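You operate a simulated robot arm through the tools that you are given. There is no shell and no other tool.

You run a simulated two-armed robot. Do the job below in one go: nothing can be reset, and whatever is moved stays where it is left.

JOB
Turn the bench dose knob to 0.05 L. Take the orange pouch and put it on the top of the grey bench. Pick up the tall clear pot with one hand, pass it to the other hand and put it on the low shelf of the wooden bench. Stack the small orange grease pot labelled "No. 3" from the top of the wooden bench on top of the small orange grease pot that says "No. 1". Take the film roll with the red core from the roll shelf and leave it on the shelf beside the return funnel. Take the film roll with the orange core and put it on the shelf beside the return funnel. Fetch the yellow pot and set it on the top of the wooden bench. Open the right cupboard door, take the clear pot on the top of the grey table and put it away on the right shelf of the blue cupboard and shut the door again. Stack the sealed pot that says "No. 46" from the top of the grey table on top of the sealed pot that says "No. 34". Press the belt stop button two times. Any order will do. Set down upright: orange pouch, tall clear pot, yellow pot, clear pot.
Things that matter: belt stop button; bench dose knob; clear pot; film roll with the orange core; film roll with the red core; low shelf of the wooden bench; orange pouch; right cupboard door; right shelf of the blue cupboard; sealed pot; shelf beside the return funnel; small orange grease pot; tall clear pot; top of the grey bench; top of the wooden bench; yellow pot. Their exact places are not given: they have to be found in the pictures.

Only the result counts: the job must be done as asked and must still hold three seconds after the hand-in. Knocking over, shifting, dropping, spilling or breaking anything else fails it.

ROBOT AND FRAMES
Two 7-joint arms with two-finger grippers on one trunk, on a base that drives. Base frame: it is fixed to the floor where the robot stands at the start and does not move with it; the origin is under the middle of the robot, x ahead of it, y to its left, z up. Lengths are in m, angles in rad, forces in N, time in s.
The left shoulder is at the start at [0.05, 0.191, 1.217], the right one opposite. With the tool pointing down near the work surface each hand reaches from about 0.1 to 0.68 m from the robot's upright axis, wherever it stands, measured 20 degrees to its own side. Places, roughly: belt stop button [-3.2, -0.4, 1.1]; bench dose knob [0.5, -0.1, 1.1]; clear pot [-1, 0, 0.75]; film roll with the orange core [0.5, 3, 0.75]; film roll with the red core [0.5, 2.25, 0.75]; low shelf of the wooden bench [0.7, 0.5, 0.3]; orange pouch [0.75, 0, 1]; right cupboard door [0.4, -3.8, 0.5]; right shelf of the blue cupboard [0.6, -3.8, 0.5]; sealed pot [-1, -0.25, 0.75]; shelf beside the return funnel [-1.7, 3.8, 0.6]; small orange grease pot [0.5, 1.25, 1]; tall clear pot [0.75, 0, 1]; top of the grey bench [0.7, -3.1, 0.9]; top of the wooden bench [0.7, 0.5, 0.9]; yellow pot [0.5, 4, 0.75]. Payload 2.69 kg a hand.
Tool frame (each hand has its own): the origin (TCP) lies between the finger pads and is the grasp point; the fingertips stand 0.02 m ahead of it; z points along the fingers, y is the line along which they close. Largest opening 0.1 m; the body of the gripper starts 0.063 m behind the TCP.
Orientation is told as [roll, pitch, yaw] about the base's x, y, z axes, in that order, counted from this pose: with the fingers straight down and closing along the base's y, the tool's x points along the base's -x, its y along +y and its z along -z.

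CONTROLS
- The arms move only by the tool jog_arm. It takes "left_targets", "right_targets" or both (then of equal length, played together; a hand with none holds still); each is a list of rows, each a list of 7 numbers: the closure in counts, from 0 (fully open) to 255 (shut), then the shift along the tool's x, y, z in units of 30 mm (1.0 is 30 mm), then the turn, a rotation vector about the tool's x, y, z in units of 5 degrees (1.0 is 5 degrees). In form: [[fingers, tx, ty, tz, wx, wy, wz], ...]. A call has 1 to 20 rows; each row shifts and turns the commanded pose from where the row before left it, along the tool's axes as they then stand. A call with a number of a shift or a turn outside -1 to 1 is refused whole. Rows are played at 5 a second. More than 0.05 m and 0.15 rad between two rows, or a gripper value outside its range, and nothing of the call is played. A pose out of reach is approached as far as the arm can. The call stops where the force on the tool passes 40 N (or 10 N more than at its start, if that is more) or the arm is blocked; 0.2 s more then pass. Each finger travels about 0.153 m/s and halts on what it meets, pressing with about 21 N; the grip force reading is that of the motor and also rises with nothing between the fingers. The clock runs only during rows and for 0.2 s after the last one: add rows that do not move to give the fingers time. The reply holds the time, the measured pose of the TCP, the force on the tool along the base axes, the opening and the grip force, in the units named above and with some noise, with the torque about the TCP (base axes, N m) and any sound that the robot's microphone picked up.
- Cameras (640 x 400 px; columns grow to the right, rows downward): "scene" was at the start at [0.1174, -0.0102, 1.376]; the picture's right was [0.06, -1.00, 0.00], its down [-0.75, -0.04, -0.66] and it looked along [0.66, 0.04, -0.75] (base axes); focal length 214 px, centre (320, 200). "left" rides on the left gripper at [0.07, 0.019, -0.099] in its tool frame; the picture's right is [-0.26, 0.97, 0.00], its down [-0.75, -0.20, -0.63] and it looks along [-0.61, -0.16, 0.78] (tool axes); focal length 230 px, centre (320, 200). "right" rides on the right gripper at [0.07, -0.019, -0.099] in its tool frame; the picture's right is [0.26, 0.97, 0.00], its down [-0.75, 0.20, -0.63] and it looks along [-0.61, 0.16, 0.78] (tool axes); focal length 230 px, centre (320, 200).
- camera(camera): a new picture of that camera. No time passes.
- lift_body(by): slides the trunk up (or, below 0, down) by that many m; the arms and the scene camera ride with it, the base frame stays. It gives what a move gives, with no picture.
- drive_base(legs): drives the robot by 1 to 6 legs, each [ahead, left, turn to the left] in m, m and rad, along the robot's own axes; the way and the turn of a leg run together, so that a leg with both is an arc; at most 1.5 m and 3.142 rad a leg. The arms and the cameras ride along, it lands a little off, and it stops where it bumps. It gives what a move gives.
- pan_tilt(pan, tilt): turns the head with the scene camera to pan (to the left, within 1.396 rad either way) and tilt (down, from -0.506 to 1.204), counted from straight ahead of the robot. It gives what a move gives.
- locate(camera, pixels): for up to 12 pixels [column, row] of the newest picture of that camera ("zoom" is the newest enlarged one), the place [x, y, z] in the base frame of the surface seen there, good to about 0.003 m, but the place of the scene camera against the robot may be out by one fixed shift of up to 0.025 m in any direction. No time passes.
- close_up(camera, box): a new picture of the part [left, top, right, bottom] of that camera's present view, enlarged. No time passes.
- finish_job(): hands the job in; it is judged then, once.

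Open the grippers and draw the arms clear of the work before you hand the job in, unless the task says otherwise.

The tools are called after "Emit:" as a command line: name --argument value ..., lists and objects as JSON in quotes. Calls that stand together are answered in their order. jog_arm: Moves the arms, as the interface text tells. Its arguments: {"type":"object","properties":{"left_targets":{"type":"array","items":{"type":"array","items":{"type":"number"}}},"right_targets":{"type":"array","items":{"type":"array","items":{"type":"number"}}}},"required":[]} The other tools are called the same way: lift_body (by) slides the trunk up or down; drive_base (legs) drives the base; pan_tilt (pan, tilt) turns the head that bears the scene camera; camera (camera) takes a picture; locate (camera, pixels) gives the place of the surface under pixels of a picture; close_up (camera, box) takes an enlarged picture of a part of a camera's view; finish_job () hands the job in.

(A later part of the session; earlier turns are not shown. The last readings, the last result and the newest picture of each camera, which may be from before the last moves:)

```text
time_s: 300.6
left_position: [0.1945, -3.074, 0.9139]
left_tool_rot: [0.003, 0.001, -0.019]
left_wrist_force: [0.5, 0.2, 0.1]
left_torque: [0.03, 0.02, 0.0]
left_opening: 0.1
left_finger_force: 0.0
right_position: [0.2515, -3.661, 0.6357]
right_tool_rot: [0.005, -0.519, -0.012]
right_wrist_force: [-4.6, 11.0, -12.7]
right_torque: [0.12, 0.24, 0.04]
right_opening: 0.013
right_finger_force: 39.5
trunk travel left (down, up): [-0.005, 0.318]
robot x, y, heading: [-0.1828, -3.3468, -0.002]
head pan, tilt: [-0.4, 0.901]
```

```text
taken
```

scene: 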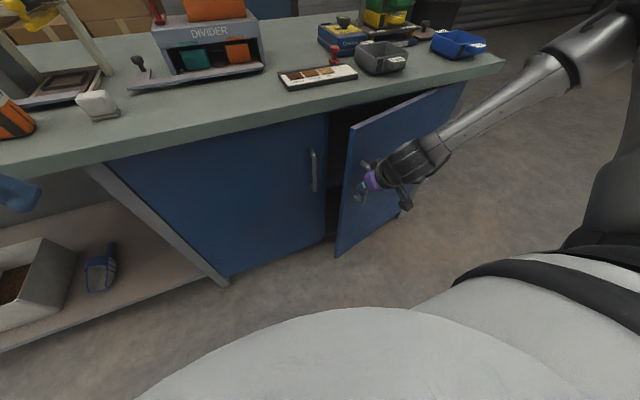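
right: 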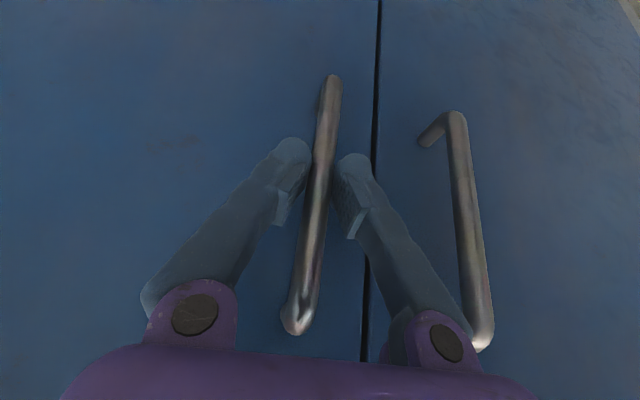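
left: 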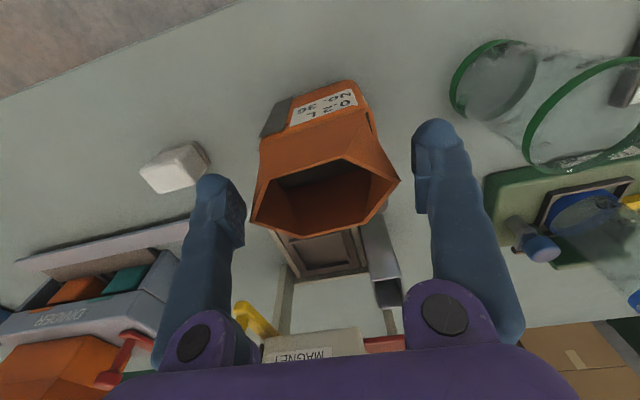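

The door opens along. I continue to about 40°.

Emit:
jog_arm --right_targets '[[255, 0.482, -0.233, -0.278, 0, 0, 0], [255, 0.482, -0.233, -0.278, 0, 0, 0], [255, 0.46, -0.282, -0.266, 0, 0, 0], [255, 0.46, -0.282, -0.266, 0, 0, 0], [255, 0.44, -0.325, -0.254, 0, 0, 0], [255, 0.44, -0.325, -0.254, 0, 0, 0], [255, 0.413, -0.37, -0.238, 0, 0, 0], [255, 0.413, -0.37, -0.238, 0, 0, 0], [255, 0.384, -0.408, -0.222, 0, 0, 0], [255, 0.384, -0.408, -0.222, 0, 0, 0], [255, 0, 0, 0, 0, 0, 0]]'

Emit:
camera --camera "scene"

```text
time_s: 303.0
left_position: [0.1926, -3.0739, 0.9153]
left_tool_rot: [0.002, -0.002, -0.019]
left_wrist_force: [-0.6, -0.3, -0.3]
left_torque: [-0.03, -0.03, -0.01]
left_opening: 0.1001
left_finger_force: 0.0
right_position: [0.1018, -3.7552, 0.6347]
right_tool_rot: [0.003, -0.524, -0.009]
right_wrist_force: [-12.1, 13.1, 21.0]
right_torque: [0.17, 0.07, 0.0]
right_opening: 0.0128
right_finger_force: 39.5
trunk travel left (down, up): [-0.005, 0.318]
robot x, y, heading: [-0.1805, -3.3444, -0.001]
head pan, tilt: [-0.4, 0.901]
```

```text
taken
```

scene: 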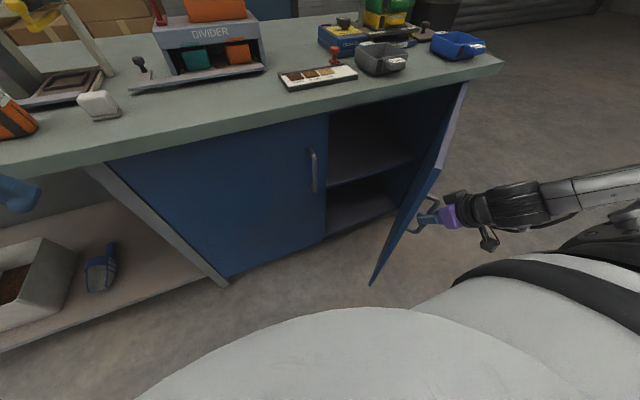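

The door is at ≈40°, and the shelf inside is visible. I continue to about 55°.

Emit:
jog_arm --right_targets '[[255, 0.351, -0.448, -0.2025, 0, 0, 0], [255, 0.351, -0.448, -0.2025, 0, 0, 0], [255, 0.316, -0.478, -0.1825, 0, 0, 0], [255, 0.316, -0.478, -0.1825, 0, 0, 0], [255, 0.279, -0.51, -0.161, 0, 0, 0], [255, 0.279, -0.51, -0.161, 0, 0, 0], [255, 0, 0, 0, 0, 0, 0]]'

Emit:
camera --camera "scene"

Emit:
camera --camera "right"

```text
time_s: 304.6
left_position: [0.1931, -3.0741, 0.915]
left_tool_rot: [0.002, -0.002, -0.02]
left_wrist_force: [0.8, 0.2, 1.0]
left_torque: [-0.04, -0.04, -0.01]
left_opening: 0.0999
left_finger_force: 0.0
right_position: [0.0323, -3.8413, 0.6362]
right_tool_rot: [0.006, -0.518, -0.013]
right_wrist_force: [-31.9, 19.6, -1.7]
right_torque: [0.25, 0.57, 0.09]
right_opening: 0.0128
right_finger_force: 39.8
trunk travel left (down, up): [-0.005, 0.318]
robot x, y, heading: [-0.1853, -3.3462, 0.001]
head pan, tilt: [-0.4, 0.901]
```

```text
taken
```

scene: 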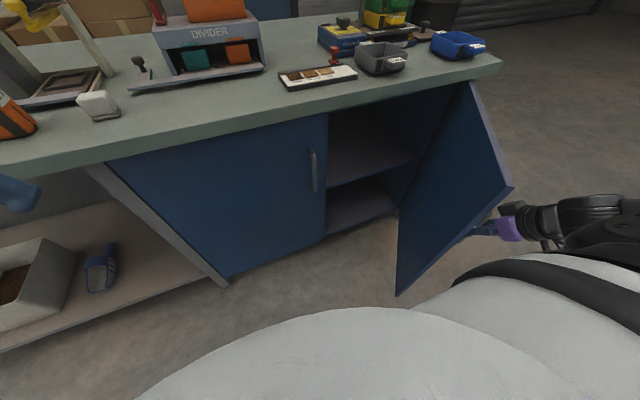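

```text
taken
```

right: 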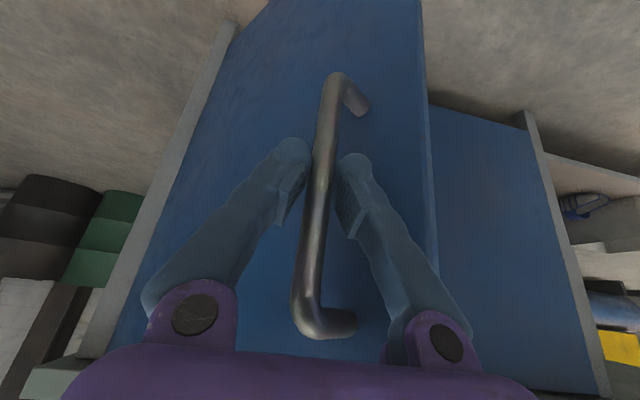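

The door stands open at roughly 60°. I open the fingers and drive the base back 0.1 m to slip off the handle.

Emit:
jog_arm --right_targets '[[200, 0, 0, 0, 0, 0, 0], [100, 0, 0, 0, 0, 0, 0], [60, 0, 0, 0, 0, 0, 0], [60, 0, 0, 0, 0, 0, 0]]'

Emit:
drive_base --legs '[[-0.12, 0.0, 0]]'

Emit:
camera --camera "scene"

Emit:
camera --camera "right"

```text
time_s: 305.6
left_position: [0.1939, -3.0748, 0.9149]
left_tool_rot: [0.004, 0.0, -0.018]
left_wrist_force: [0.2, 0.5, -0.5]
left_torque: [0.03, -0.01, 0.02]
left_opening: 0.1
left_finger_force: 0.0
right_position: [0.0351, -3.842, 0.6366]
right_tool_rot: [0.002, -0.521, -0.01]
right_wrist_force: [-0.3, 0.7, 0.0]
right_torque: [-0.01, 0.01, 0.03]
right_opening: 0.0765
right_finger_force: 0.1
trunk travel left (down, up): [-0.005, 0.318]
robot x, y, heading: [-0.1793, -3.3435, -0.001]
head pan, tilt: [-0.4, 0.901]
```

```text
time_s: 306.9
left_position: [0.0746, -3.0759, 0.9149]
left_tool_rot: [0.003, 0.0, -0.018]
left_wrist_force: [0.8, 0.1, -0.6]
left_torque: [0.01, 0.0, -0.01]
left_opening: 0.0999
left_finger_force: 0.1
right_position: [-0.0822, -3.8424, 0.6356]
right_tool_rot: [0.001, -0.522, -0.009]
right_wrist_force: [0.4, 0.2, 0.0]
right_torque: [0.01, -0.03, 0.01]
right_opening: 0.0767
right_finger_force: 0.2
trunk travel left (down, up): [-0.005, 0.318]
robot x, y, heading: [-0.2982, -3.3448, -0.003]
head pan, tilt: [-0.4, 0.901]
```

```text
taken
```

scene: 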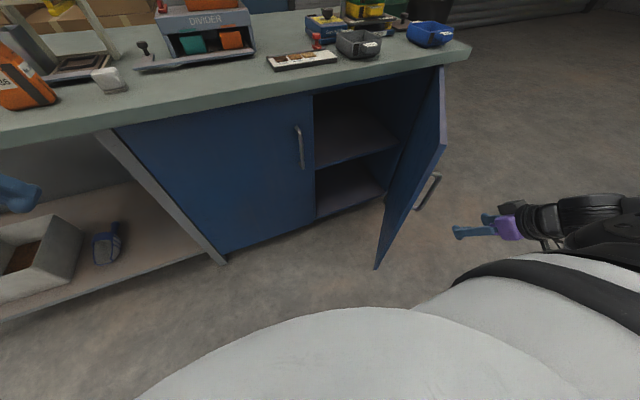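

```text
taken
```

right: 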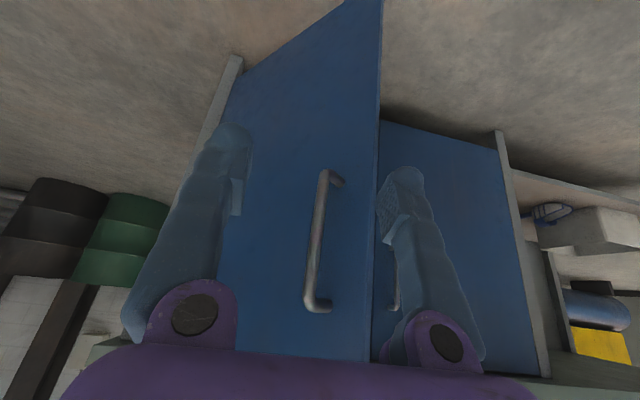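

The door stays open. I locate the shelf, its front edge and the door's edge.

Emit:
close_up --camera "scene" --box '[280, 60, 480, 285]'

Emit:
locate --camera "scene" --pixels '[[350, 135], [375, 150], [330, 150], [320, 165], [395, 155], [350, 185], [440, 110], [443, 150], [377, 265], [345, 100], [395, 120], [325, 200]]'

```text
1.78 times, centred on (380, 172) of scene
```

zoom: 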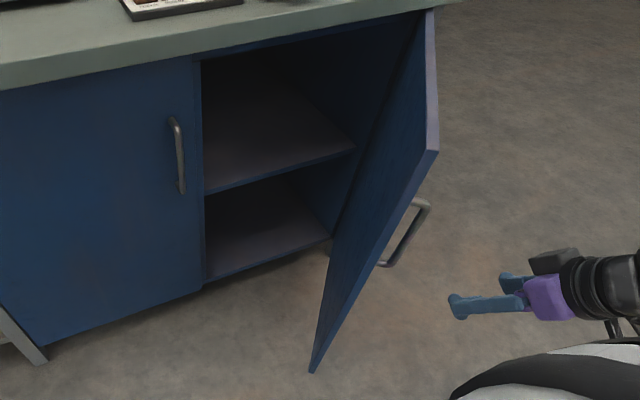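

```text
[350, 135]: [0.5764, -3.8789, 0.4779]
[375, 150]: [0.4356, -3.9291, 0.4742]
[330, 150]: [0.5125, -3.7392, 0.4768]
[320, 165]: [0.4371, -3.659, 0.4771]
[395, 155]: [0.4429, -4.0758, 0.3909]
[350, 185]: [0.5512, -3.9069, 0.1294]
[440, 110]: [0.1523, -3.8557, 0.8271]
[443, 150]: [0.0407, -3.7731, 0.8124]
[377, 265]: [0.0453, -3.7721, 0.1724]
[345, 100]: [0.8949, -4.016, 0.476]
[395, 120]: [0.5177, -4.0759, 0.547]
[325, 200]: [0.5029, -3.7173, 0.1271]
```

Shelf surface z≈0.467, front edge x≈0.44; door tip at (0.044, −3.757), ≈50° open. The right hand should place the clear pot with a 45° pitch. I raise trunk and hand and drive round to the back of the grey table.

Emit:
lift_body --by 0.27

Emit:
jog_arm --right_targets '[[0, -0.475, 0.7, -0.82, 0, 0, 0], [0, -0.475, 0.7, -0.82, 0, 0, 0], [0, -0.475, 0.7, -0.82, 0, 0, 0], [0, -0.475, 0.7, -0.82, 0, 0, 0], [0, -0.475, 0.7, -0.82, 0, 0, 0], [0, -0.475, 0.7, -0.82, 0, 0, 0], [0, -0.475, 0.7, -0.82, 0, 0, 0], [0, -0.475, 0.7, -0.82, 0, 0, 0]]'

Emit:
drive_base --legs '[[0, 1.0, 0], [0, 0.95, 0], [-1.35, 0, 0]]'

Emit:
pan_tilt --pan 0.5 --tilt 0.6

Emit:
camera --camera "scene"

```text
time_s: 309.6
left_position: [0.0751, -3.0751, 1.1851]
left_tool_rot: [0.003, 0.0, -0.018]
left_wrist_force: [0.0, -0.7, -1.0]
left_torque: [0.0, 0.02, -0.01]
left_opening: 0.0999
left_finger_force: 0.0
right_position: [-0.0827, -3.8422, 0.9057]
right_tool_rot: [0.001, -0.523, -0.011]
right_wrist_force: [-0.5, -0.3, 0.0]
right_torque: [0.01, 0.0, 0.02]
right_opening: 0.0766
right_finger_force: 0.1
trunk travel left (down, up): [-0.275, 0.048]
robot x, y, heading: [-0.2981, -3.349, 0.003]
head pan, tilt: [-0.4, 0.901]
```

```text
time_s: 311.4
left_position: [0.0747, -3.0753, 1.1842]
left_tool_rot: [0.004, 0.001, -0.019]
left_wrist_force: [-0.4, 0.0, 0.7]
left_torque: [0.0, -0.01, 0.01]
left_opening: 0.1
left_finger_force: 0.1
right_position: [-0.0358, -3.8207, 1.0278]
right_tool_rot: [-0.001, -0.524, -0.009]
right_wrist_force: [0.6, 0.4, 0.1]
right_torque: [0.0, 0.02, -0.01]
right_opening: 0.1
right_finger_force: 0.1
right hand out of reach, approached as far as the arm can: row 2, 3, 4, 5, 6, 7, 8
trunk travel left (down, up): [-0.275, 0.048]
robot x, y, heading: [-0.2979, -3.3483, 0.002]
head pan, tilt: [-0.4, 0.901]
```

```text
time_s: 335.1
left_position: [-1.2313, -1.0985, 1.1845]
left_tool_rot: [0.001, 0.001, -0.051]
left_wrist_force: [0.2, 0.3, -0.3]
left_torque: [0.0, 0.0, 0.0]
left_opening: 0.0999
left_finger_force: 0.0
right_position: [-1.3647, -1.8406, 1.0269]
right_tool_rot: [0.001, -0.525, -0.042]
right_wrist_force: [-0.3, 0.7, 0.0]
right_torque: [-0.03, -0.03, -0.02]
right_opening: 0.1001
right_finger_force: 0.0
trunk travel left (down, up): [-0.275, 0.048]
robot x, y, heading: [-1.6162, -1.3606, -0.03]
head pan, tilt: [-0.4, 0.901]
```

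```text
time_s: 336.4
left_position: [-1.2319, -1.0991, 1.184]
left_tool_rot: [0.005, 0.0, -0.051]
left_wrist_force: [-0.1, 0.3, -0.3]
left_torque: [0.03, 0.01, 0.02]
left_opening: 0.0999
left_finger_force: 0.0
right_position: [-1.364, -1.8415, 1.0275]
right_tool_rot: [0.0, -0.522, -0.042]
right_wrist_force: [-0.2, -0.3, 0.7]
right_torque: [-0.01, -0.02, -0.01]
right_opening: 0.1001
right_finger_force: 0.0
trunk travel left (down, up): [-0.275, 0.048]
robot x, y, heading: [-1.6137, -1.3605, -0.029]
head pan, tilt: [0.499, 0.6]
```

```text
taken
```

scene: 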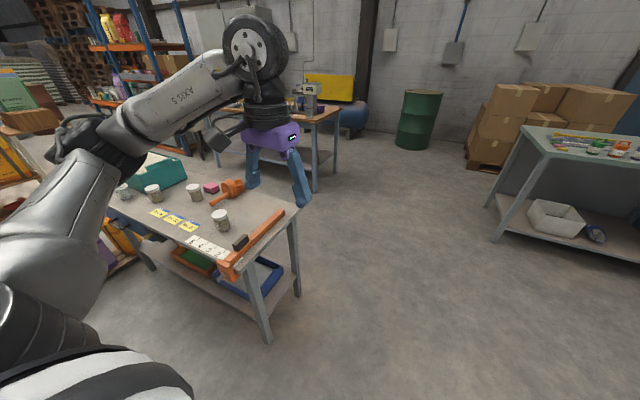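

I see the table from its end; now I drive along its back (x≈−1.6) to y≈−0.36 and look at the pots.

Emit:
drive_base --legs '[[0, 1.0, 0.029]]'

Emit:
pan_tilt --pan 0.0 --tilt 0.85

Emit:
camera --camera "scene"

Emit:
close_up --camera "scene" --box '[160, 120, 400, 270]'

```text
time_s: 345.2
left_position: [-1.2223, -0.1111, 1.1848]
left_tool_rot: [0.003, 0.0, -0.02]
left_wrist_force: [0.8, 1.0, 0.4]
left_torque: [0.05, 0.01, 0.0]
left_opening: 0.1
left_finger_force: 0.1
right_position: [-1.3346, -0.8574, 1.0272]
right_tool_rot: [0.0, -0.523, -0.012]
right_wrist_force: [0.5, -0.1, -0.3]
right_torque: [-0.02, 0.0, 0.0]
right_opening: 0.0998
right_finger_force: 0.0
trunk travel left (down, up): [-0.275, 0.048]
robot x, y, heading: [-1.5952, -0.3841, -0.0]
head pan, tilt: [0.499, 0.6]
```

```text
time_s: 346.2
left_position: [-1.2241, -0.1119, 1.1844]
left_tool_rot: [0.003, 0.0, -0.019]
left_wrist_force: [0.7, 0.2, 0.3]
left_torque: [0.02, 0.01, 0.03]
left_opening: 0.0999
left_finger_force: 0.0
right_position: [-1.335, -0.8574, 1.027]
right_tool_rot: [0.001, -0.524, -0.012]
right_wrist_force: [0.3, -0.2, -0.2]
right_torque: [0.01, 0.03, 0.01]
right_opening: 0.1001
right_finger_force: 0.0
trunk travel left (down, up): [-0.275, 0.048]
robot x, y, heading: [-1.6009, -0.3872, -0.001]
head pan, tilt: [0.0, 0.85]
```

```text
taken
```

scene: 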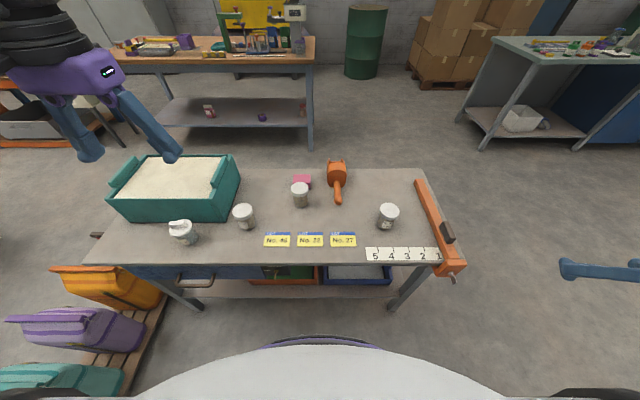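

```text
2.67 times, centred on (280, 195) of scene
```

zoom: 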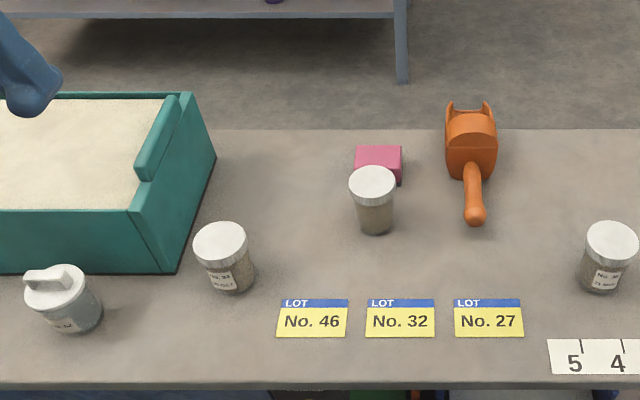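

From behind, labels are visible. I zoom on the three pots to read them.

Emit:
close_up --camera "scene" --box '[216, 195, 280, 245]'

Emit:
close_up --camera "scene" --box '[356, 195, 420, 245]'

Emit:
close_up --camera "scene" --box '[150, 205, 214, 255]'

Emit:
locate --camera "scene" --pixels '[[243, 211], [246, 224], [388, 211], [300, 188], [300, 200], [180, 224], [183, 235], [186, 243], [170, 235], [196, 232], [135, 218], [236, 262]]'

```text
8.00 times, centred on (248, 220) of scene
```

zoom: 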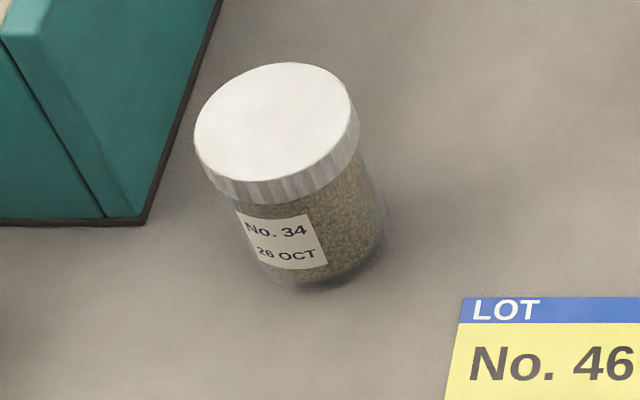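

```text
8.00 times, centred on (388, 220) of scene
```

zoom: 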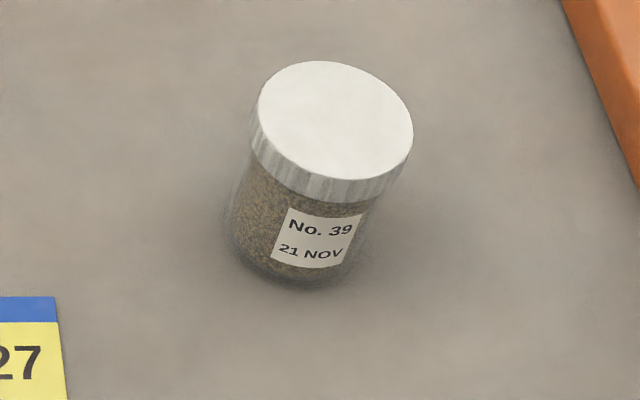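

```text
8.00 times, centred on (182, 230) of scene
```

zoom: 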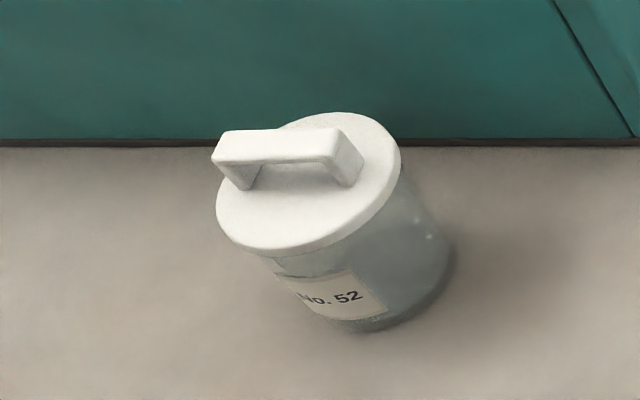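

```text
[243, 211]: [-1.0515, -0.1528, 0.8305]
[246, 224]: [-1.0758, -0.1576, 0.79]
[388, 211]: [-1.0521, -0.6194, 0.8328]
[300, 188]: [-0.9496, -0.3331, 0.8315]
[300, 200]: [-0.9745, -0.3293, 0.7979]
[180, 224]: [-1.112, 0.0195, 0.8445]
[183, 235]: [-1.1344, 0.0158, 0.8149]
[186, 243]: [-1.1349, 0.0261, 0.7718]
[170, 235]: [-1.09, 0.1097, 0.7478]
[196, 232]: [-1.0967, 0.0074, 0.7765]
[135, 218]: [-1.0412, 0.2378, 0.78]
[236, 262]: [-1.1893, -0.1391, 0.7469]
```

Identified: No. 34 at ≈(−1.049, −0.137), No. 46 at ≈(−0.947, −0.317), No. 39 is another, and the clear pot "No. 52" with a handled lid at ≈(−1.09, 0.03). I first stack No. 46 on No. 34 with the left hand: shift the base to about (−1.54, −0.53).

Emit:
drive_base --legs '[[0.06, -0.145, 0]]'

Emit:
jog_arm --left_targets '[[0, -0.8, -0.3, 0.3, 0, 0, 0], [0, -0.8, -0.3, 0.3, 0, 0, 0], [0, -0.8, -0.3, 0.3, 0, 0, 0], [0, -0.8, -0.3, 0.3, 0, 0, 0], [0, -0.8, -0.3, 0.3, 0, 0, 0], [0, -0.8, -0.3, 0.3, 0, 0, 0], [0, -0.5, 0, 0.5, 0, 0, 0], [0, -0.3, 0, 0.5, 0, 0, 0], [0, 0, 0, 0, 0, 0, 0]]'

Emit:
camera --camera "left"

```text
time_s: 348.1
left_position: [-1.1627, -0.2564, 1.184]
left_tool_rot: [0.002, -0.001, -0.023]
left_wrist_force: [-0.1, -0.4, -0.5]
left_torque: [0.0, -0.02, 0.0]
left_opening: 0.0999
left_finger_force: 0.1
right_position: [-1.2757, -1.0012, 1.0274]
right_tool_rot: [0.001, -0.524, -0.013]
right_wrist_force: [-0.4, -0.1, -0.8]
right_torque: [-0.01, -0.01, -0.02]
right_opening: 0.1
right_finger_force: 0.1
trunk travel left (down, up): [-0.275, 0.048]
robot x, y, heading: [-1.5371, -0.5273, -0.005]
head pan, tilt: [0.0, 0.85]
```

```text
time_s: 350.1
left_position: [-0.9966, -0.314, 1.0984]
left_tool_rot: [0.005, -0.001, -0.022]
left_wrist_force: [-0.7, -0.1, 0.0]
left_torque: [0.03, -0.01, -0.03]
left_opening: 0.0999
left_finger_force: 0.0
right_position: [-1.2764, -1.0014, 1.0272]
right_tool_rot: [0.0, -0.525, -0.013]
right_wrist_force: [-0.1, 0.0, 0.7]
right_torque: [-0.03, -0.01, -0.02]
right_opening: 0.1003
right_finger_force: 0.0
trunk travel left (down, up): [-0.275, 0.048]
robot x, y, heading: [-1.5393, -0.5294, -0.002]
head pan, tilt: [0.0, 0.85]
```

```text
taken
```

left: 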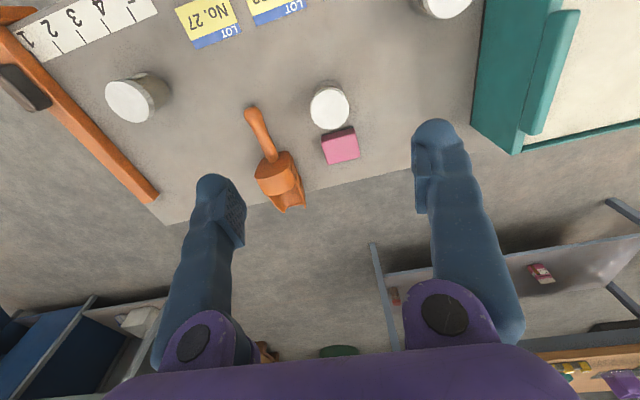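

No. 46's lid is at (329,107), next to the pink block. I locate it, the box's edges and No. 34.

Emit:
locate --camera "left" --pixels '[[329, 107], [311, 107], [348, 105], [329, 88], [329, 128], [345, 140], [443, 6], [540, 80], [473, 100], [515, 153], [520, 120], [338, 155]]'

Emit:
close_up --camera "left" --box '[280, 60, 408, 170]'

```text
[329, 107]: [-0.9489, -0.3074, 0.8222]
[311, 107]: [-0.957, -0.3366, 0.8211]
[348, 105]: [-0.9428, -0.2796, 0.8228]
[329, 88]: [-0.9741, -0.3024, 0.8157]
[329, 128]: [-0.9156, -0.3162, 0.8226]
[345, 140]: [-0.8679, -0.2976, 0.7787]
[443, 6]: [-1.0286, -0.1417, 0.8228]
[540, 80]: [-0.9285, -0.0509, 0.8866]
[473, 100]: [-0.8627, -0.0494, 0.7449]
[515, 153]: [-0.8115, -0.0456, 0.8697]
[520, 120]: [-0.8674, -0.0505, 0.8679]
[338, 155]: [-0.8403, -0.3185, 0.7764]
```

```text
3.64 times, centred on (344, 115) of left
```

zoom: 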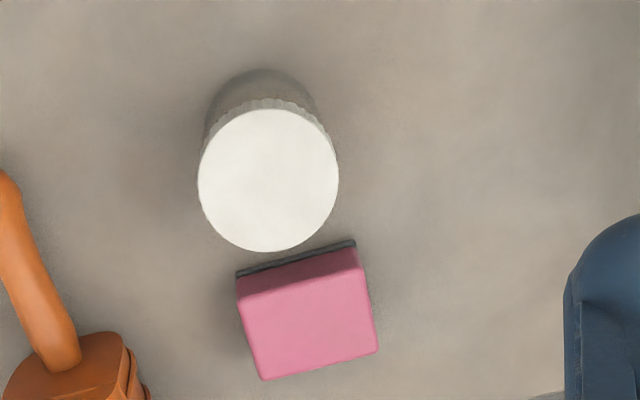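

No. 46's lid centre is (−0.945, −0.308), top z 0.822, diameter ≈0.058. I move over it and down to z≈0.89, then verify.

Emit:
jog_arm --left_targets '[[0, -0.86, 0.1, 0.3, 0, 0, 0], [0, -0.86, 0.1, 0.5, 0, 0, 0], [0, 0, 0, 1, 0, 0, 0], [0, 0, 0, 1, 0, 0, 0], [0, 0, 0, 1, 0, 0, 0], [0, 0, 0, 1, 0, 0, 0], [0, 0, 0, 1, 0, 0, 0], [0, 0, 0, 1, 0, 0, 0], [0, 0, 0, 0, 0, 0, 0]]'

Emit:
camera --camera "left"

```text
time_s: 352.1
left_position: [-0.944, -0.3092, 0.8941]
left_tool_rot: [0.004, -0.001, -0.025]
left_wrist_force: [0.2, 0.5, -0.5]
left_torque: [-0.02, -0.02, 0.02]
left_opening: 0.1001
left_finger_force: 0.1
right_position: [-1.2763, -1.0019, 1.0281]
right_tool_rot: [0.0, -0.526, -0.013]
right_wrist_force: [0.3, 0.8, 0.1]
right_torque: [0.0, -0.02, -0.01]
right_opening: 0.0999
right_finger_force: 0.1
trunk travel left (down, up): [-0.275, 0.048]
robot x, y, heading: [-1.5412, -0.5288, -0.003]
head pan, tilt: [0.0, 0.85]
```

```text
taken
```

left: 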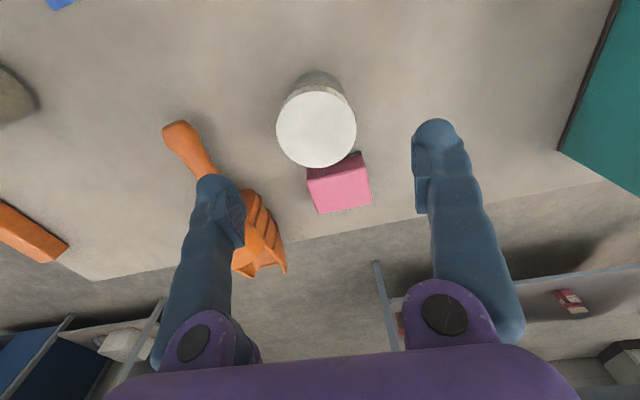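

Centred within 4 mm, scoop and block are clear of the fingers. I descend to z≈0.812 and grip the lid.

Emit:
jog_arm --left_targets '[[0, 0.14, -0.03, 0.7, 0, 0, 0], [0, 0, 0, 0.9, 0, 0, 0], [0, 0, 0, 0.9, 0, 0, 0], [0, 0, 0, 0.24, 0, 0, 0], [0, 0, 0, 0, 0, 0, 0], [80, 0, 0, 0, 0, 0, 0], [150, 0, 0, 0, 0, 0, 0], [220, 0, 0, 0, 0, 0, 0], [255, 0, 0, 0, 0, 0, 0], [255, 0, 0, 0, 0, 0, 0]]'

Emit:
camera --camera "left"

```text
time_s: 354.3
left_position: [-0.9466, -0.3094, 0.8139]
left_tool_rot: [0.005, 0.0, -0.024]
left_wrist_force: [-0.6, 0.0, -0.7]
left_torque: [0.01, 0.01, -0.05]
left_opening: 0.0603
left_finger_force: 21.0
right_position: [-1.2753, -1.002, 1.0269]
right_tool_rot: [-0.001, -0.524, -0.015]
right_wrist_force: [-0.4, -0.9, -0.1]
right_torque: [0.02, -0.02, 0.0]
right_opening: 0.1003
right_finger_force: 0.1
trunk travel left (down, up): [-0.275, 0.048]
robot x, y, heading: [-1.5366, -0.5277, -0.004]
head pan, tilt: [0.0, 0.85]
```

```text
taken
```

left: 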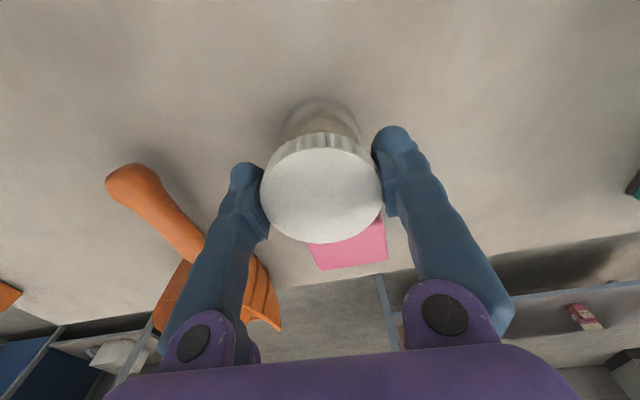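

Gripped well. I lift 0.12 m, then drive 0.17 m to the left so the pot comes level with No. 34.

Emit:
jog_arm --left_targets '[[255, 0, 0, -0.5, 0, 0, 0], [255, 0, 0, -0.9, 0, 0, 0], [255, 0, 0, -0.9, 0, 0, 0], [255, 0, 0, -0.9, 0, 0, 0], [255, 0, 0, -0.9, 0, 0, 0], [255, 0, 0, 0, 0, 0, 0]]'

Emit:
drive_base --legs '[[0, 0.17, 0.003]]'

Emit:
camera --camera "left"

Emit:
camera --camera "scene"

```text
time_s: 355.7
left_position: [-0.9476, -0.3099, 0.9364]
left_tool_rot: [0.005, 0.0, -0.025]
left_wrist_force: [-0.8, -0.4, -0.7]
left_torque: [0.02, -0.02, 0.04]
left_opening: 0.0603
left_finger_force: 20.8
right_position: [-1.2751, -1.001, 1.0276]
right_tool_rot: [0.0, -0.522, -0.014]
right_wrist_force: [-0.2, -0.3, 0.3]
right_torque: [0.01, 0.05, 0.0]
right_opening: 0.1001
right_finger_force: 0.1
trunk travel left (down, up): [-0.275, 0.048]
robot x, y, heading: [-1.5384, -0.5295, -0.001]
head pan, tilt: [0.0, 0.85]
```

```text
time_s: 357.8
left_position: [-0.9469, -0.1384, 0.9364]
left_tool_rot: [0.004, 0.0, -0.022]
left_wrist_force: [0.1, -0.6, -0.7]
left_torque: [-0.04, 0.0, -0.01]
left_opening: 0.0599
left_finger_force: 21.2
right_position: [-1.2737, -0.8295, 1.0272]
right_tool_rot: [0.001, -0.523, -0.014]
right_wrist_force: [-0.2, -0.2, -0.1]
right_torque: [-0.02, 0.0, -0.01]
right_opening: 0.0999
right_finger_force: 0.0
trunk travel left (down, up): [-0.275, 0.048]
robot x, y, heading: [-1.5404, -0.3553, -0.007]
head pan, tilt: [0.0, 0.85]
```

```text
taken
```

left: 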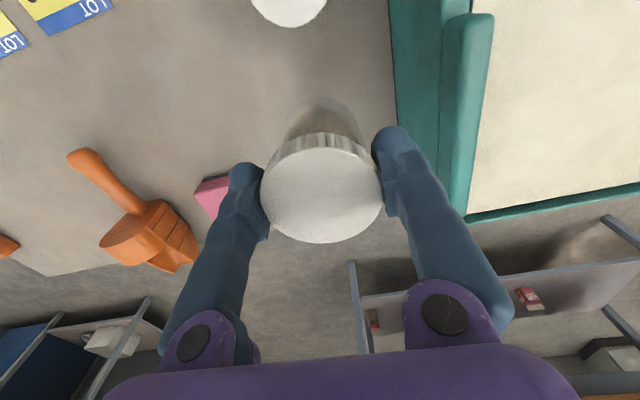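

```text
taken
```

scene: 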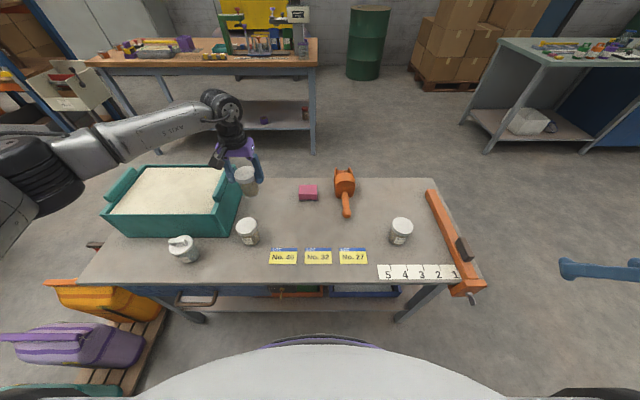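

No. 34's lid peeks in at the top of the left view (288,5). I move the hand 5 cm back to see it fully.

Emit:
jog_arm --left_targets '[[255, 0.6, 0, 0, 0, 0, 0], [255, 0.6, 0, 0, 0, 0, 0], [255, 0.5, 0, 0, 0, 0, 0], [255, 0, 0, 0, 0, 0, 0]]'

Emit:
camera --camera "left"

Emit:
close_up --camera "left" --box '[230, 0, 358, 80]'

```text
time_s: 358.8
left_position: [-0.9993, -0.1356, 0.9372]
left_tool_rot: [0.002, 0.001, -0.021]
left_wrist_force: [0.0, 0.9, -0.9]
left_torque: [-0.04, 0.05, 0.0]
left_opening: 0.0601
left_finger_force: 20.7
right_position: [-1.2739, -0.8297, 1.0271]
right_tool_rot: [0.0, -0.524, -0.013]
right_wrist_force: [0.0, -0.6, -0.5]
right_torque: [0.01, -0.01, 0.01]
right_opening: 0.1001
right_finger_force: 0.0
trunk travel left (down, up): [-0.275, 0.048]
robot x, y, heading: [-1.5408, -0.3563, -0.002]
head pan, tilt: [0.0, 0.85]
```

```text
taken
```

left: 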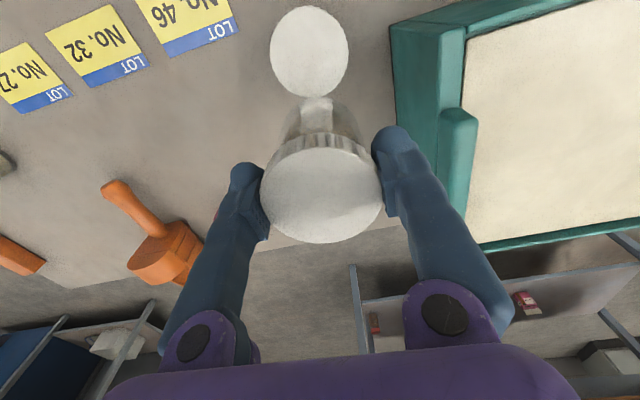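

```text
5.00 times, centred on (294, 40) of left
```

zoom: 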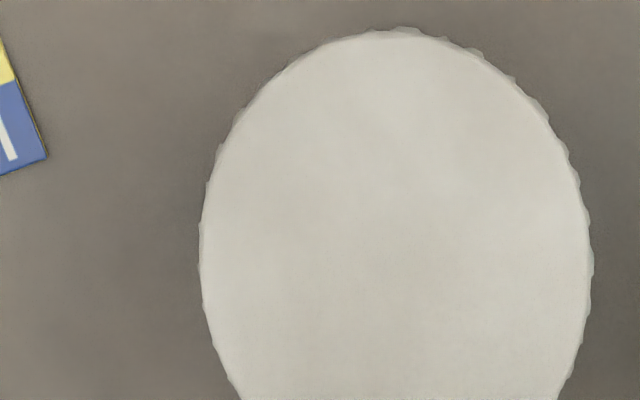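

I locate No. 34's lid edges to get its centre.

Emit:
locate --camera "left" --pixels '[[309, 51], [273, 50], [345, 50], [310, 9], [309, 94], [290, 20], [330, 85], [288, 85], [333, 20]]'

```text
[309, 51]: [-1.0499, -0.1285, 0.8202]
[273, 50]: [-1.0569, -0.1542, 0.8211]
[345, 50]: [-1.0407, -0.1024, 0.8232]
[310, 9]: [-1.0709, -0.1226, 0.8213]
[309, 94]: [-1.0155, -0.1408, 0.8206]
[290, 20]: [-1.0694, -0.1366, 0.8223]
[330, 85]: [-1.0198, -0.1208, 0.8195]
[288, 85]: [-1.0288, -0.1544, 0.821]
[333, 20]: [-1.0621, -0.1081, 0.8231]
```

No. 34's lid centre: (−1.0465, −0.130), top z 0.821. I move the held pot exactly above it and lower to just over contact.

Emit:
jog_arm --left_targets '[[255, 0.76, 0.04, 0, 0, 0, 0], [255, 0.76, 0.04, 0, 0, 0, 0], [255, 0, 0, 0, 0, 0, 0], [255, 0, 0, 0.6, 0, 0, 0], [255, 0, 0, 0.6, 0, 0, 0], [255, 0, 0, 0, 0, 0, 0]]'

Emit:
camera --camera "left"

Emit:
close_up --camera "scene" --box '[190, 130, 310, 260]'

```text
time_s: 360.2
left_position: [-1.0447, -0.1326, 0.9027]
left_tool_rot: [0.003, -0.001, -0.022]
left_wrist_force: [0.3, -1.0, -1.2]
left_torque: [0.0, -0.03, 0.0]
left_opening: 0.06
left_finger_force: 21.6
right_position: [-1.2749, -0.8297, 1.027]
right_tool_rot: [-0.001, -0.524, -0.012]
right_wrist_force: [-0.1, 0.0, 0.4]
right_torque: [0.0, -0.01, -0.01]
right_opening: 0.0999
right_finger_force: 0.1
trunk travel left (down, up): [-0.275, 0.048]
robot x, y, heading: [-1.537, -0.3558, -0.003]
head pan, tilt: [0.0, 0.85]
```

```text
taken
```

left: 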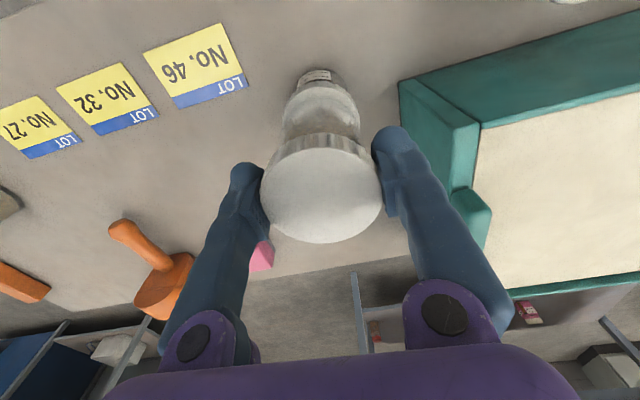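

```text
3.08 times, centred on (250, 195) of scene
```

zoom: 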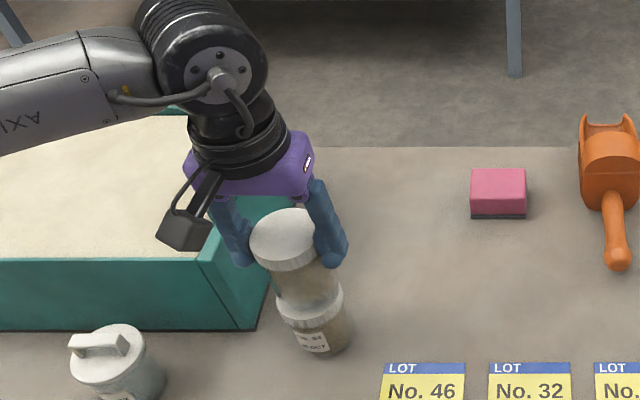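

Aligned within about 2 mm. I lower to contact in small steps.

Emit:
jog_arm --left_targets '[[255, 0, 0, 0.15, 0, 0, 0], [255, 0, 0, 0.08, 0, 0, 0], [255, 0, 0, 0, 0, 0, 0]]'

Emit:
jog_arm --left_targets '[[255, 0, 0, 0.06, 0, 0, 0], [255, 0, 0, 0, 0, 0, 0]]'

```text
time_s: 361.0
left_position: [-1.0434, -0.1322, 0.8963]
left_tool_rot: [0.003, 0.0, -0.02]
left_wrist_force: [-1.3, 1.1, 8.4]
left_torque: [0.19, 0.08, 0.0]
left_opening: 0.06
left_finger_force: 21.2
right_position: [-1.2747, -0.8307, 1.0277]
right_tool_rot: [-0.001, -0.525, -0.013]
right_wrist_force: [0.7, 0.9, -0.4]
right_torque: [-0.04, 0.01, -0.01]
right_opening: 0.1001
right_finger_force: 0.0
trunk travel left (down, up): [-0.275, 0.048]
robot x, y, heading: [-1.542, -0.3568, -0.005]
head pan, tilt: [0.0, 0.85]
```

```text
time_s: 361.6
left_position: [-1.0451, -0.1328, 0.8958]
left_tool_rot: [0.0, -0.006, -0.02]
left_wrist_force: [0.2, 1.9, 21.1]
left_torque: [0.04, 0.04, 0.05]
left_opening: 0.0597
left_finger_force: 20.8
right_position: [-1.276, -0.8306, 1.0282]
right_tool_rot: [0.0, -0.528, -0.011]
right_wrist_force: [0.0, 0.0, 0.5]
right_torque: [0.05, -0.03, 0.02]
right_opening: 0.1002
right_finger_force: 0.0
trunk travel left (down, up): [-0.275, 0.048]
robot x, y, heading: [-1.5386, -0.3512, -0.002]
head pan, tilt: [0.0, 0.85]
```

Contact at 21 N. I ease off 2 mm, open to 0.085 and rise straight up.

Emit:
jog_arm --left_targets '[[255, 0, 0, -0.06, 0, 0, 0], [200, 0, 0, 0, 0, 0, 0], [130, 0, 0, 0, 0, 0, 0], [70, 0, 0, 0, 0, 0, 0], [40, 0, 0, 0, 0, 0, 0], [40, 0, 0, 0, 0, 0, 0], [40, 0, 0, -0.3, 0, 0, 0], [40, 0, 0, -0.6, 0, 0, 0], [40, 0, 0, -1, 0, 0, 0], [40, 0, 0, -1, 0, 0, 0], [40, 0, 0, -1, 0, 0, 0]]'

Emit:
camera --camera "left"

Emit:
close_up --camera "scene" --box '[190, 130, 310, 260]'

```text
time_s: 364.0
left_position: [-1.0445, -0.1329, 1.0128]
left_tool_rot: [0.004, -0.001, -0.022]
left_wrist_force: [-0.9, -0.4, 0.5]
left_torque: [-0.01, -0.01, 0.03]
left_opening: 0.0846
left_finger_force: 0.2
right_position: [-1.2754, -0.83, 1.0284]
right_tool_rot: [0.0, -0.526, -0.012]
right_wrist_force: [0.5, -0.1, 0.0]
right_torque: [-0.04, 0.0, -0.01]
right_opening: 0.1001
right_finger_force: 0.0
trunk travel left (down, up): [-0.275, 0.048]
robot x, y, heading: [-1.5401, -0.3574, -0.001]
head pan, tilt: [0.0, 0.85]
```

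```text
taken
```

left: 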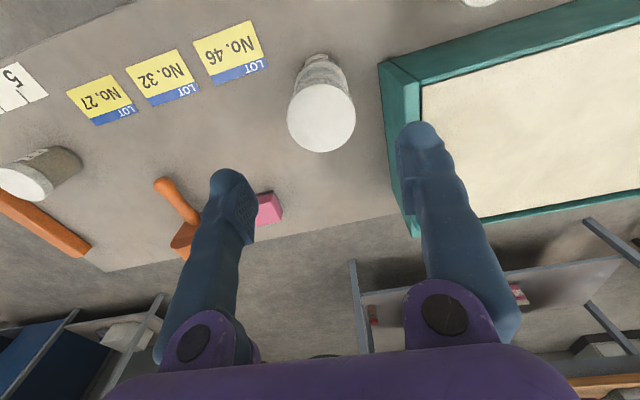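

```text
3.08 times, centred on (250, 195) of scene
```

zoom: 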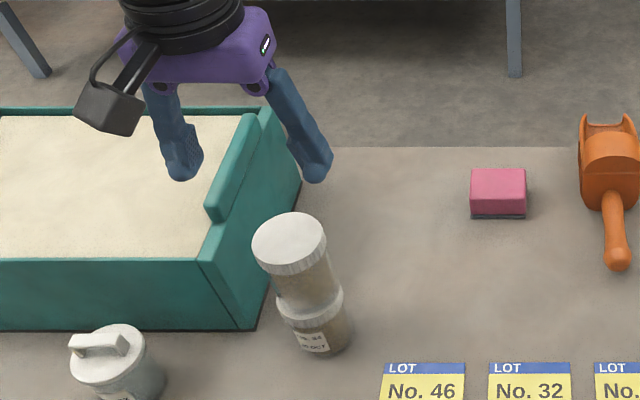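

The stack stands. Next the clear pot (No. 52): I retract the left hand high and drive to about (−1.65, 0.045) with heading 25°, for a right-hand grasp.

Emit:
jog_arm --left_targets '[[0, 0, 0, -1, 0, 0, 0], [0, 0, 0, -1, 0, 0, 0], [0, 0, 0, -1, 0, 0, 0], [0, 0, 0, -1, 0, 0, 0], [0, 0.8, 0.2, -1, 0, 0, 0], [0, 0.8, 0.2, -0.5, 0, 0, 0], [0, 0.8, 0.2, 0, 0, 0, 0], [0, 0.8, 0.2, 0, 0, 0, 0], [0, 0.8, 0.2, 0, 0, 0, 0], [0, 0, 0, 0, 0, 0, 0]]'

Emit:
drive_base --legs '[[-0.11, 0, 0], [0, 0.4, 0], [0, 0, 0.436]]'

Emit:
pan_tilt --pan -0.35 --tilt 0.9

Emit:
camera --camera "scene"

```text
time_s: 366.2
left_position: [-1.1625, -0.1031, 1.1767]
left_tool_rot: [0.004, 0.0, -0.02]
left_wrist_force: [-0.5, 0.0, 0.4]
left_torque: [0.04, -0.01, -0.01]
left_opening: 0.1001
left_finger_force: 0.1
right_position: [-1.2749, -0.8301, 1.0277]
right_tool_rot: [0.001, -0.524, -0.012]
right_wrist_force: [-1.0, -0.6, -0.3]
right_torque: [-0.01, 0.0, -0.01]
right_opening: 0.1002
right_finger_force: 0.1
trunk travel left (down, up): [-0.275, 0.048]
robot x, y, heading: [-1.5395, -0.3571, 0.001]
head pan, tilt: [0.0, 0.85]
```

```text
time_s: 372.4
left_position: [-1.4175, 0.4327, 1.1767]
left_tool_rot: [0.001, 0.0, 0.415]
left_wrist_force: [0.2, 1.0, 0.2]
left_torque: [0.0, 0.0, -0.02]
left_opening: 0.0999
left_finger_force: 0.0
right_position: [-1.2112, -0.2733, 1.028]
right_tool_rot: [0.002, -0.525, 0.427]
right_wrist_force: [-0.2, -0.1, -0.6]
right_torque: [-0.02, 0.01, -0.02]
right_opening: 0.1002
right_finger_force: 0.1
trunk travel left (down, up): [-0.275, 0.048]
robot x, y, heading: [-1.6507, 0.0451, 0.437]
head pan, tilt: [0.0, 0.85]
```

```text
time_s: 373.2
left_position: [-1.4185, 0.4334, 1.1765]
left_tool_rot: [0.005, -0.001, 0.417]
left_wrist_force: [-0.2, 0.6, -0.2]
left_torque: [0.0, -0.02, -0.04]
left_opening: 0.1001
left_finger_force: 0.0
right_position: [-1.2108, -0.2721, 1.027]
right_tool_rot: [0.001, -0.523, 0.426]
right_wrist_force: [0.2, 0.4, -0.2]
right_torque: [-0.02, 0.01, -0.04]
right_opening: 0.0997
right_finger_force: 0.0
trunk travel left (down, up): [-0.275, 0.048]
robot x, y, heading: [-1.65, 0.0476, 0.433]
head pan, tilt: [-0.351, 0.901]
```

```text
taken
```

scene: 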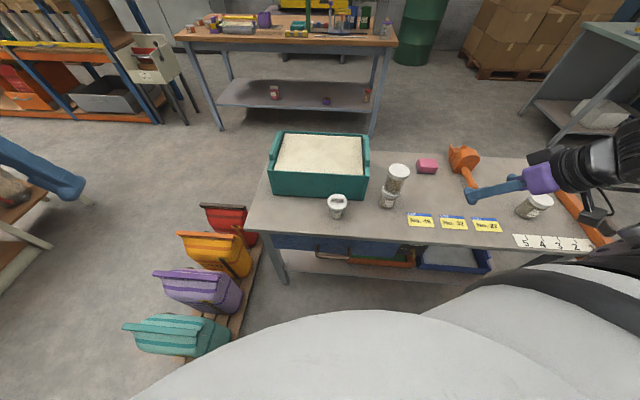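

Clear pot at (337,205), the stack at (395,185). I re-orient the right hand to pitch −60°, base yaw 0 while still high.

Emit:
jog_arm --right_targets '[[0, 0, 0, -0.5, 0, 0, 0], [0, 0, 0, -0.5, 0, 0, 0], [0, 0, 0, 0, 0, -1, 0], [0, 0, 0, 0, 0, -1, 0], [0, 0, 0, 0, 0, -1, 0], [0, 0, 0, 0, 0, -1, 0], [0, 0, 0, 0, 0, -1, 0], [0, 0, 0, 0, 0, -1, 0], [0, 0, 0, 0, 0.866, 0, 0.5], [0, 0, 0, 0, 0.866, 0, 0.5], [0, 0, 0, 0, 0.866, 0, 0.5], [0, 0, 0, 0, 0.866, 0, 0.5], [0, 0, 0, 0, 0.866, 0, 0.5], [0, 0, 0, 0, 0, 0, 0]]'

Emit:
camera --camera "right"

Emit:
camera --camera "scene"

```text
time_s: 376.2
left_position: [-1.4189, 0.4333, 1.1758]
left_tool_rot: [0.004, 0.001, 0.418]
left_wrist_force: [-0.6, 0.8, 0.5]
left_torque: [-0.02, 0.01, -0.05]
left_opening: 0.1001
left_finger_force: 0.1
right_position: [-1.1688, -0.3203, 1.0009]
right_tool_rot: [0.003, -1.047, -0.013]
right_wrist_force: [0.0, -0.6, -0.1]
right_torque: [0.0, 0.01, 0.02]
right_opening: 0.0998
right_finger_force: 0.0
right hand out of reach, approached as far as the arm can: row 1, 2, 3, 4, 6, 9, 10, 11, 12, 13
trunk travel left (down, up): [-0.275, 0.048]
robot x, y, heading: [-1.654, 0.0441, 0.44]
head pan, tilt: [-0.351, 0.901]
```

```text
taken
```

right: 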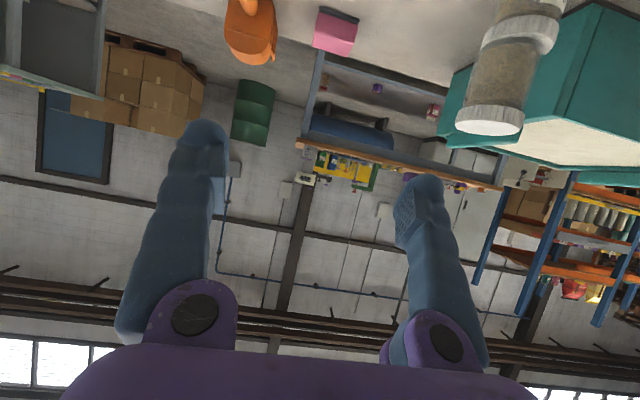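

```text
taken
```

scene: 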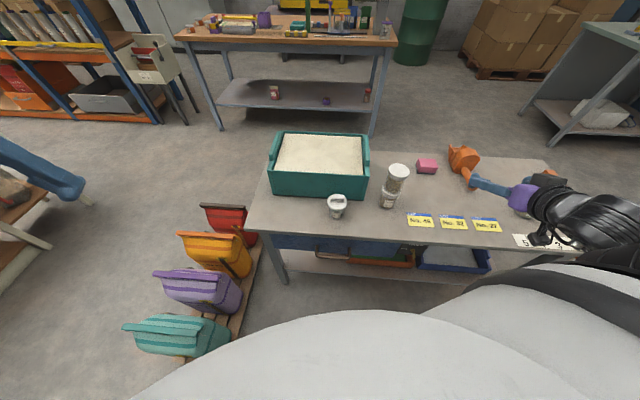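

I move the hand +0.35 m in y and slightly up/back, to be behind the clear pot before lowering the trunk.

Emit:
jog_arm --right_targets '[[0, -0.146, 0.97, -0.164, 0, 0, 0], [0, -0.146, 0.97, -0.164, 0, 0, 0], [0, -0.146, 0.97, -0.164, 0, 0, 0], [0, -0.146, 0.97, -0.164, 0, 0, 0], [0, -0.146, 0.97, -0.164, 0, 0, 0], [0, -0.146, 0.97, -0.164, 0, 0, 0], [0, -0.146, 0.97, -0.164, 0, 0, 0], [0, -0.146, 0.97, -0.164, 0, 0, 0], [0, -0.146, 0.97, -0.164, 0, 0, 0], [0, -0.146, 0.97, -0.164, 0, 0, 0], [0, -0.146, 0.97, -0.164, 0, 0, 0], [0, -0.146, 0.97, -0.164, 0, 0, 0], [0, 0, 0, 0, 0, 0, 0]]'

Emit:
camera --camera "right"

```text
time_s: 379.0
left_position: [-1.418, 0.4315, 1.1763]
left_tool_rot: [0.003, -0.002, 0.415]
left_wrist_force: [-0.7, -0.7, -0.2]
left_torque: [0.02, 0.02, -0.03]
left_opening: 0.1001
left_finger_force: 0.1
right_position: [-1.0895, -0.0652, 1.0774]
right_tool_rot: [0.003, -1.047, -0.014]
right_wrist_force: [-0.2, 0.6, -0.3]
right_torque: [-0.01, 0.02, 0.02]
right_opening: 0.1
right_finger_force: 0.1
right hand out of reach, approached as far as the arm can: row 1, 2, 3, 4, 5, 6, 7, 8, 9
trunk travel left (down, up): [-0.275, 0.048]
robot x, y, heading: [-1.6515, 0.0428, 0.439]
head pan, tilt: [-0.351, 0.901]
```

```text
taken
```

right: 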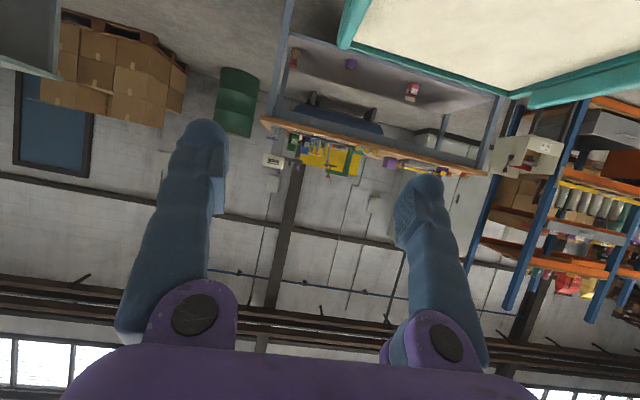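

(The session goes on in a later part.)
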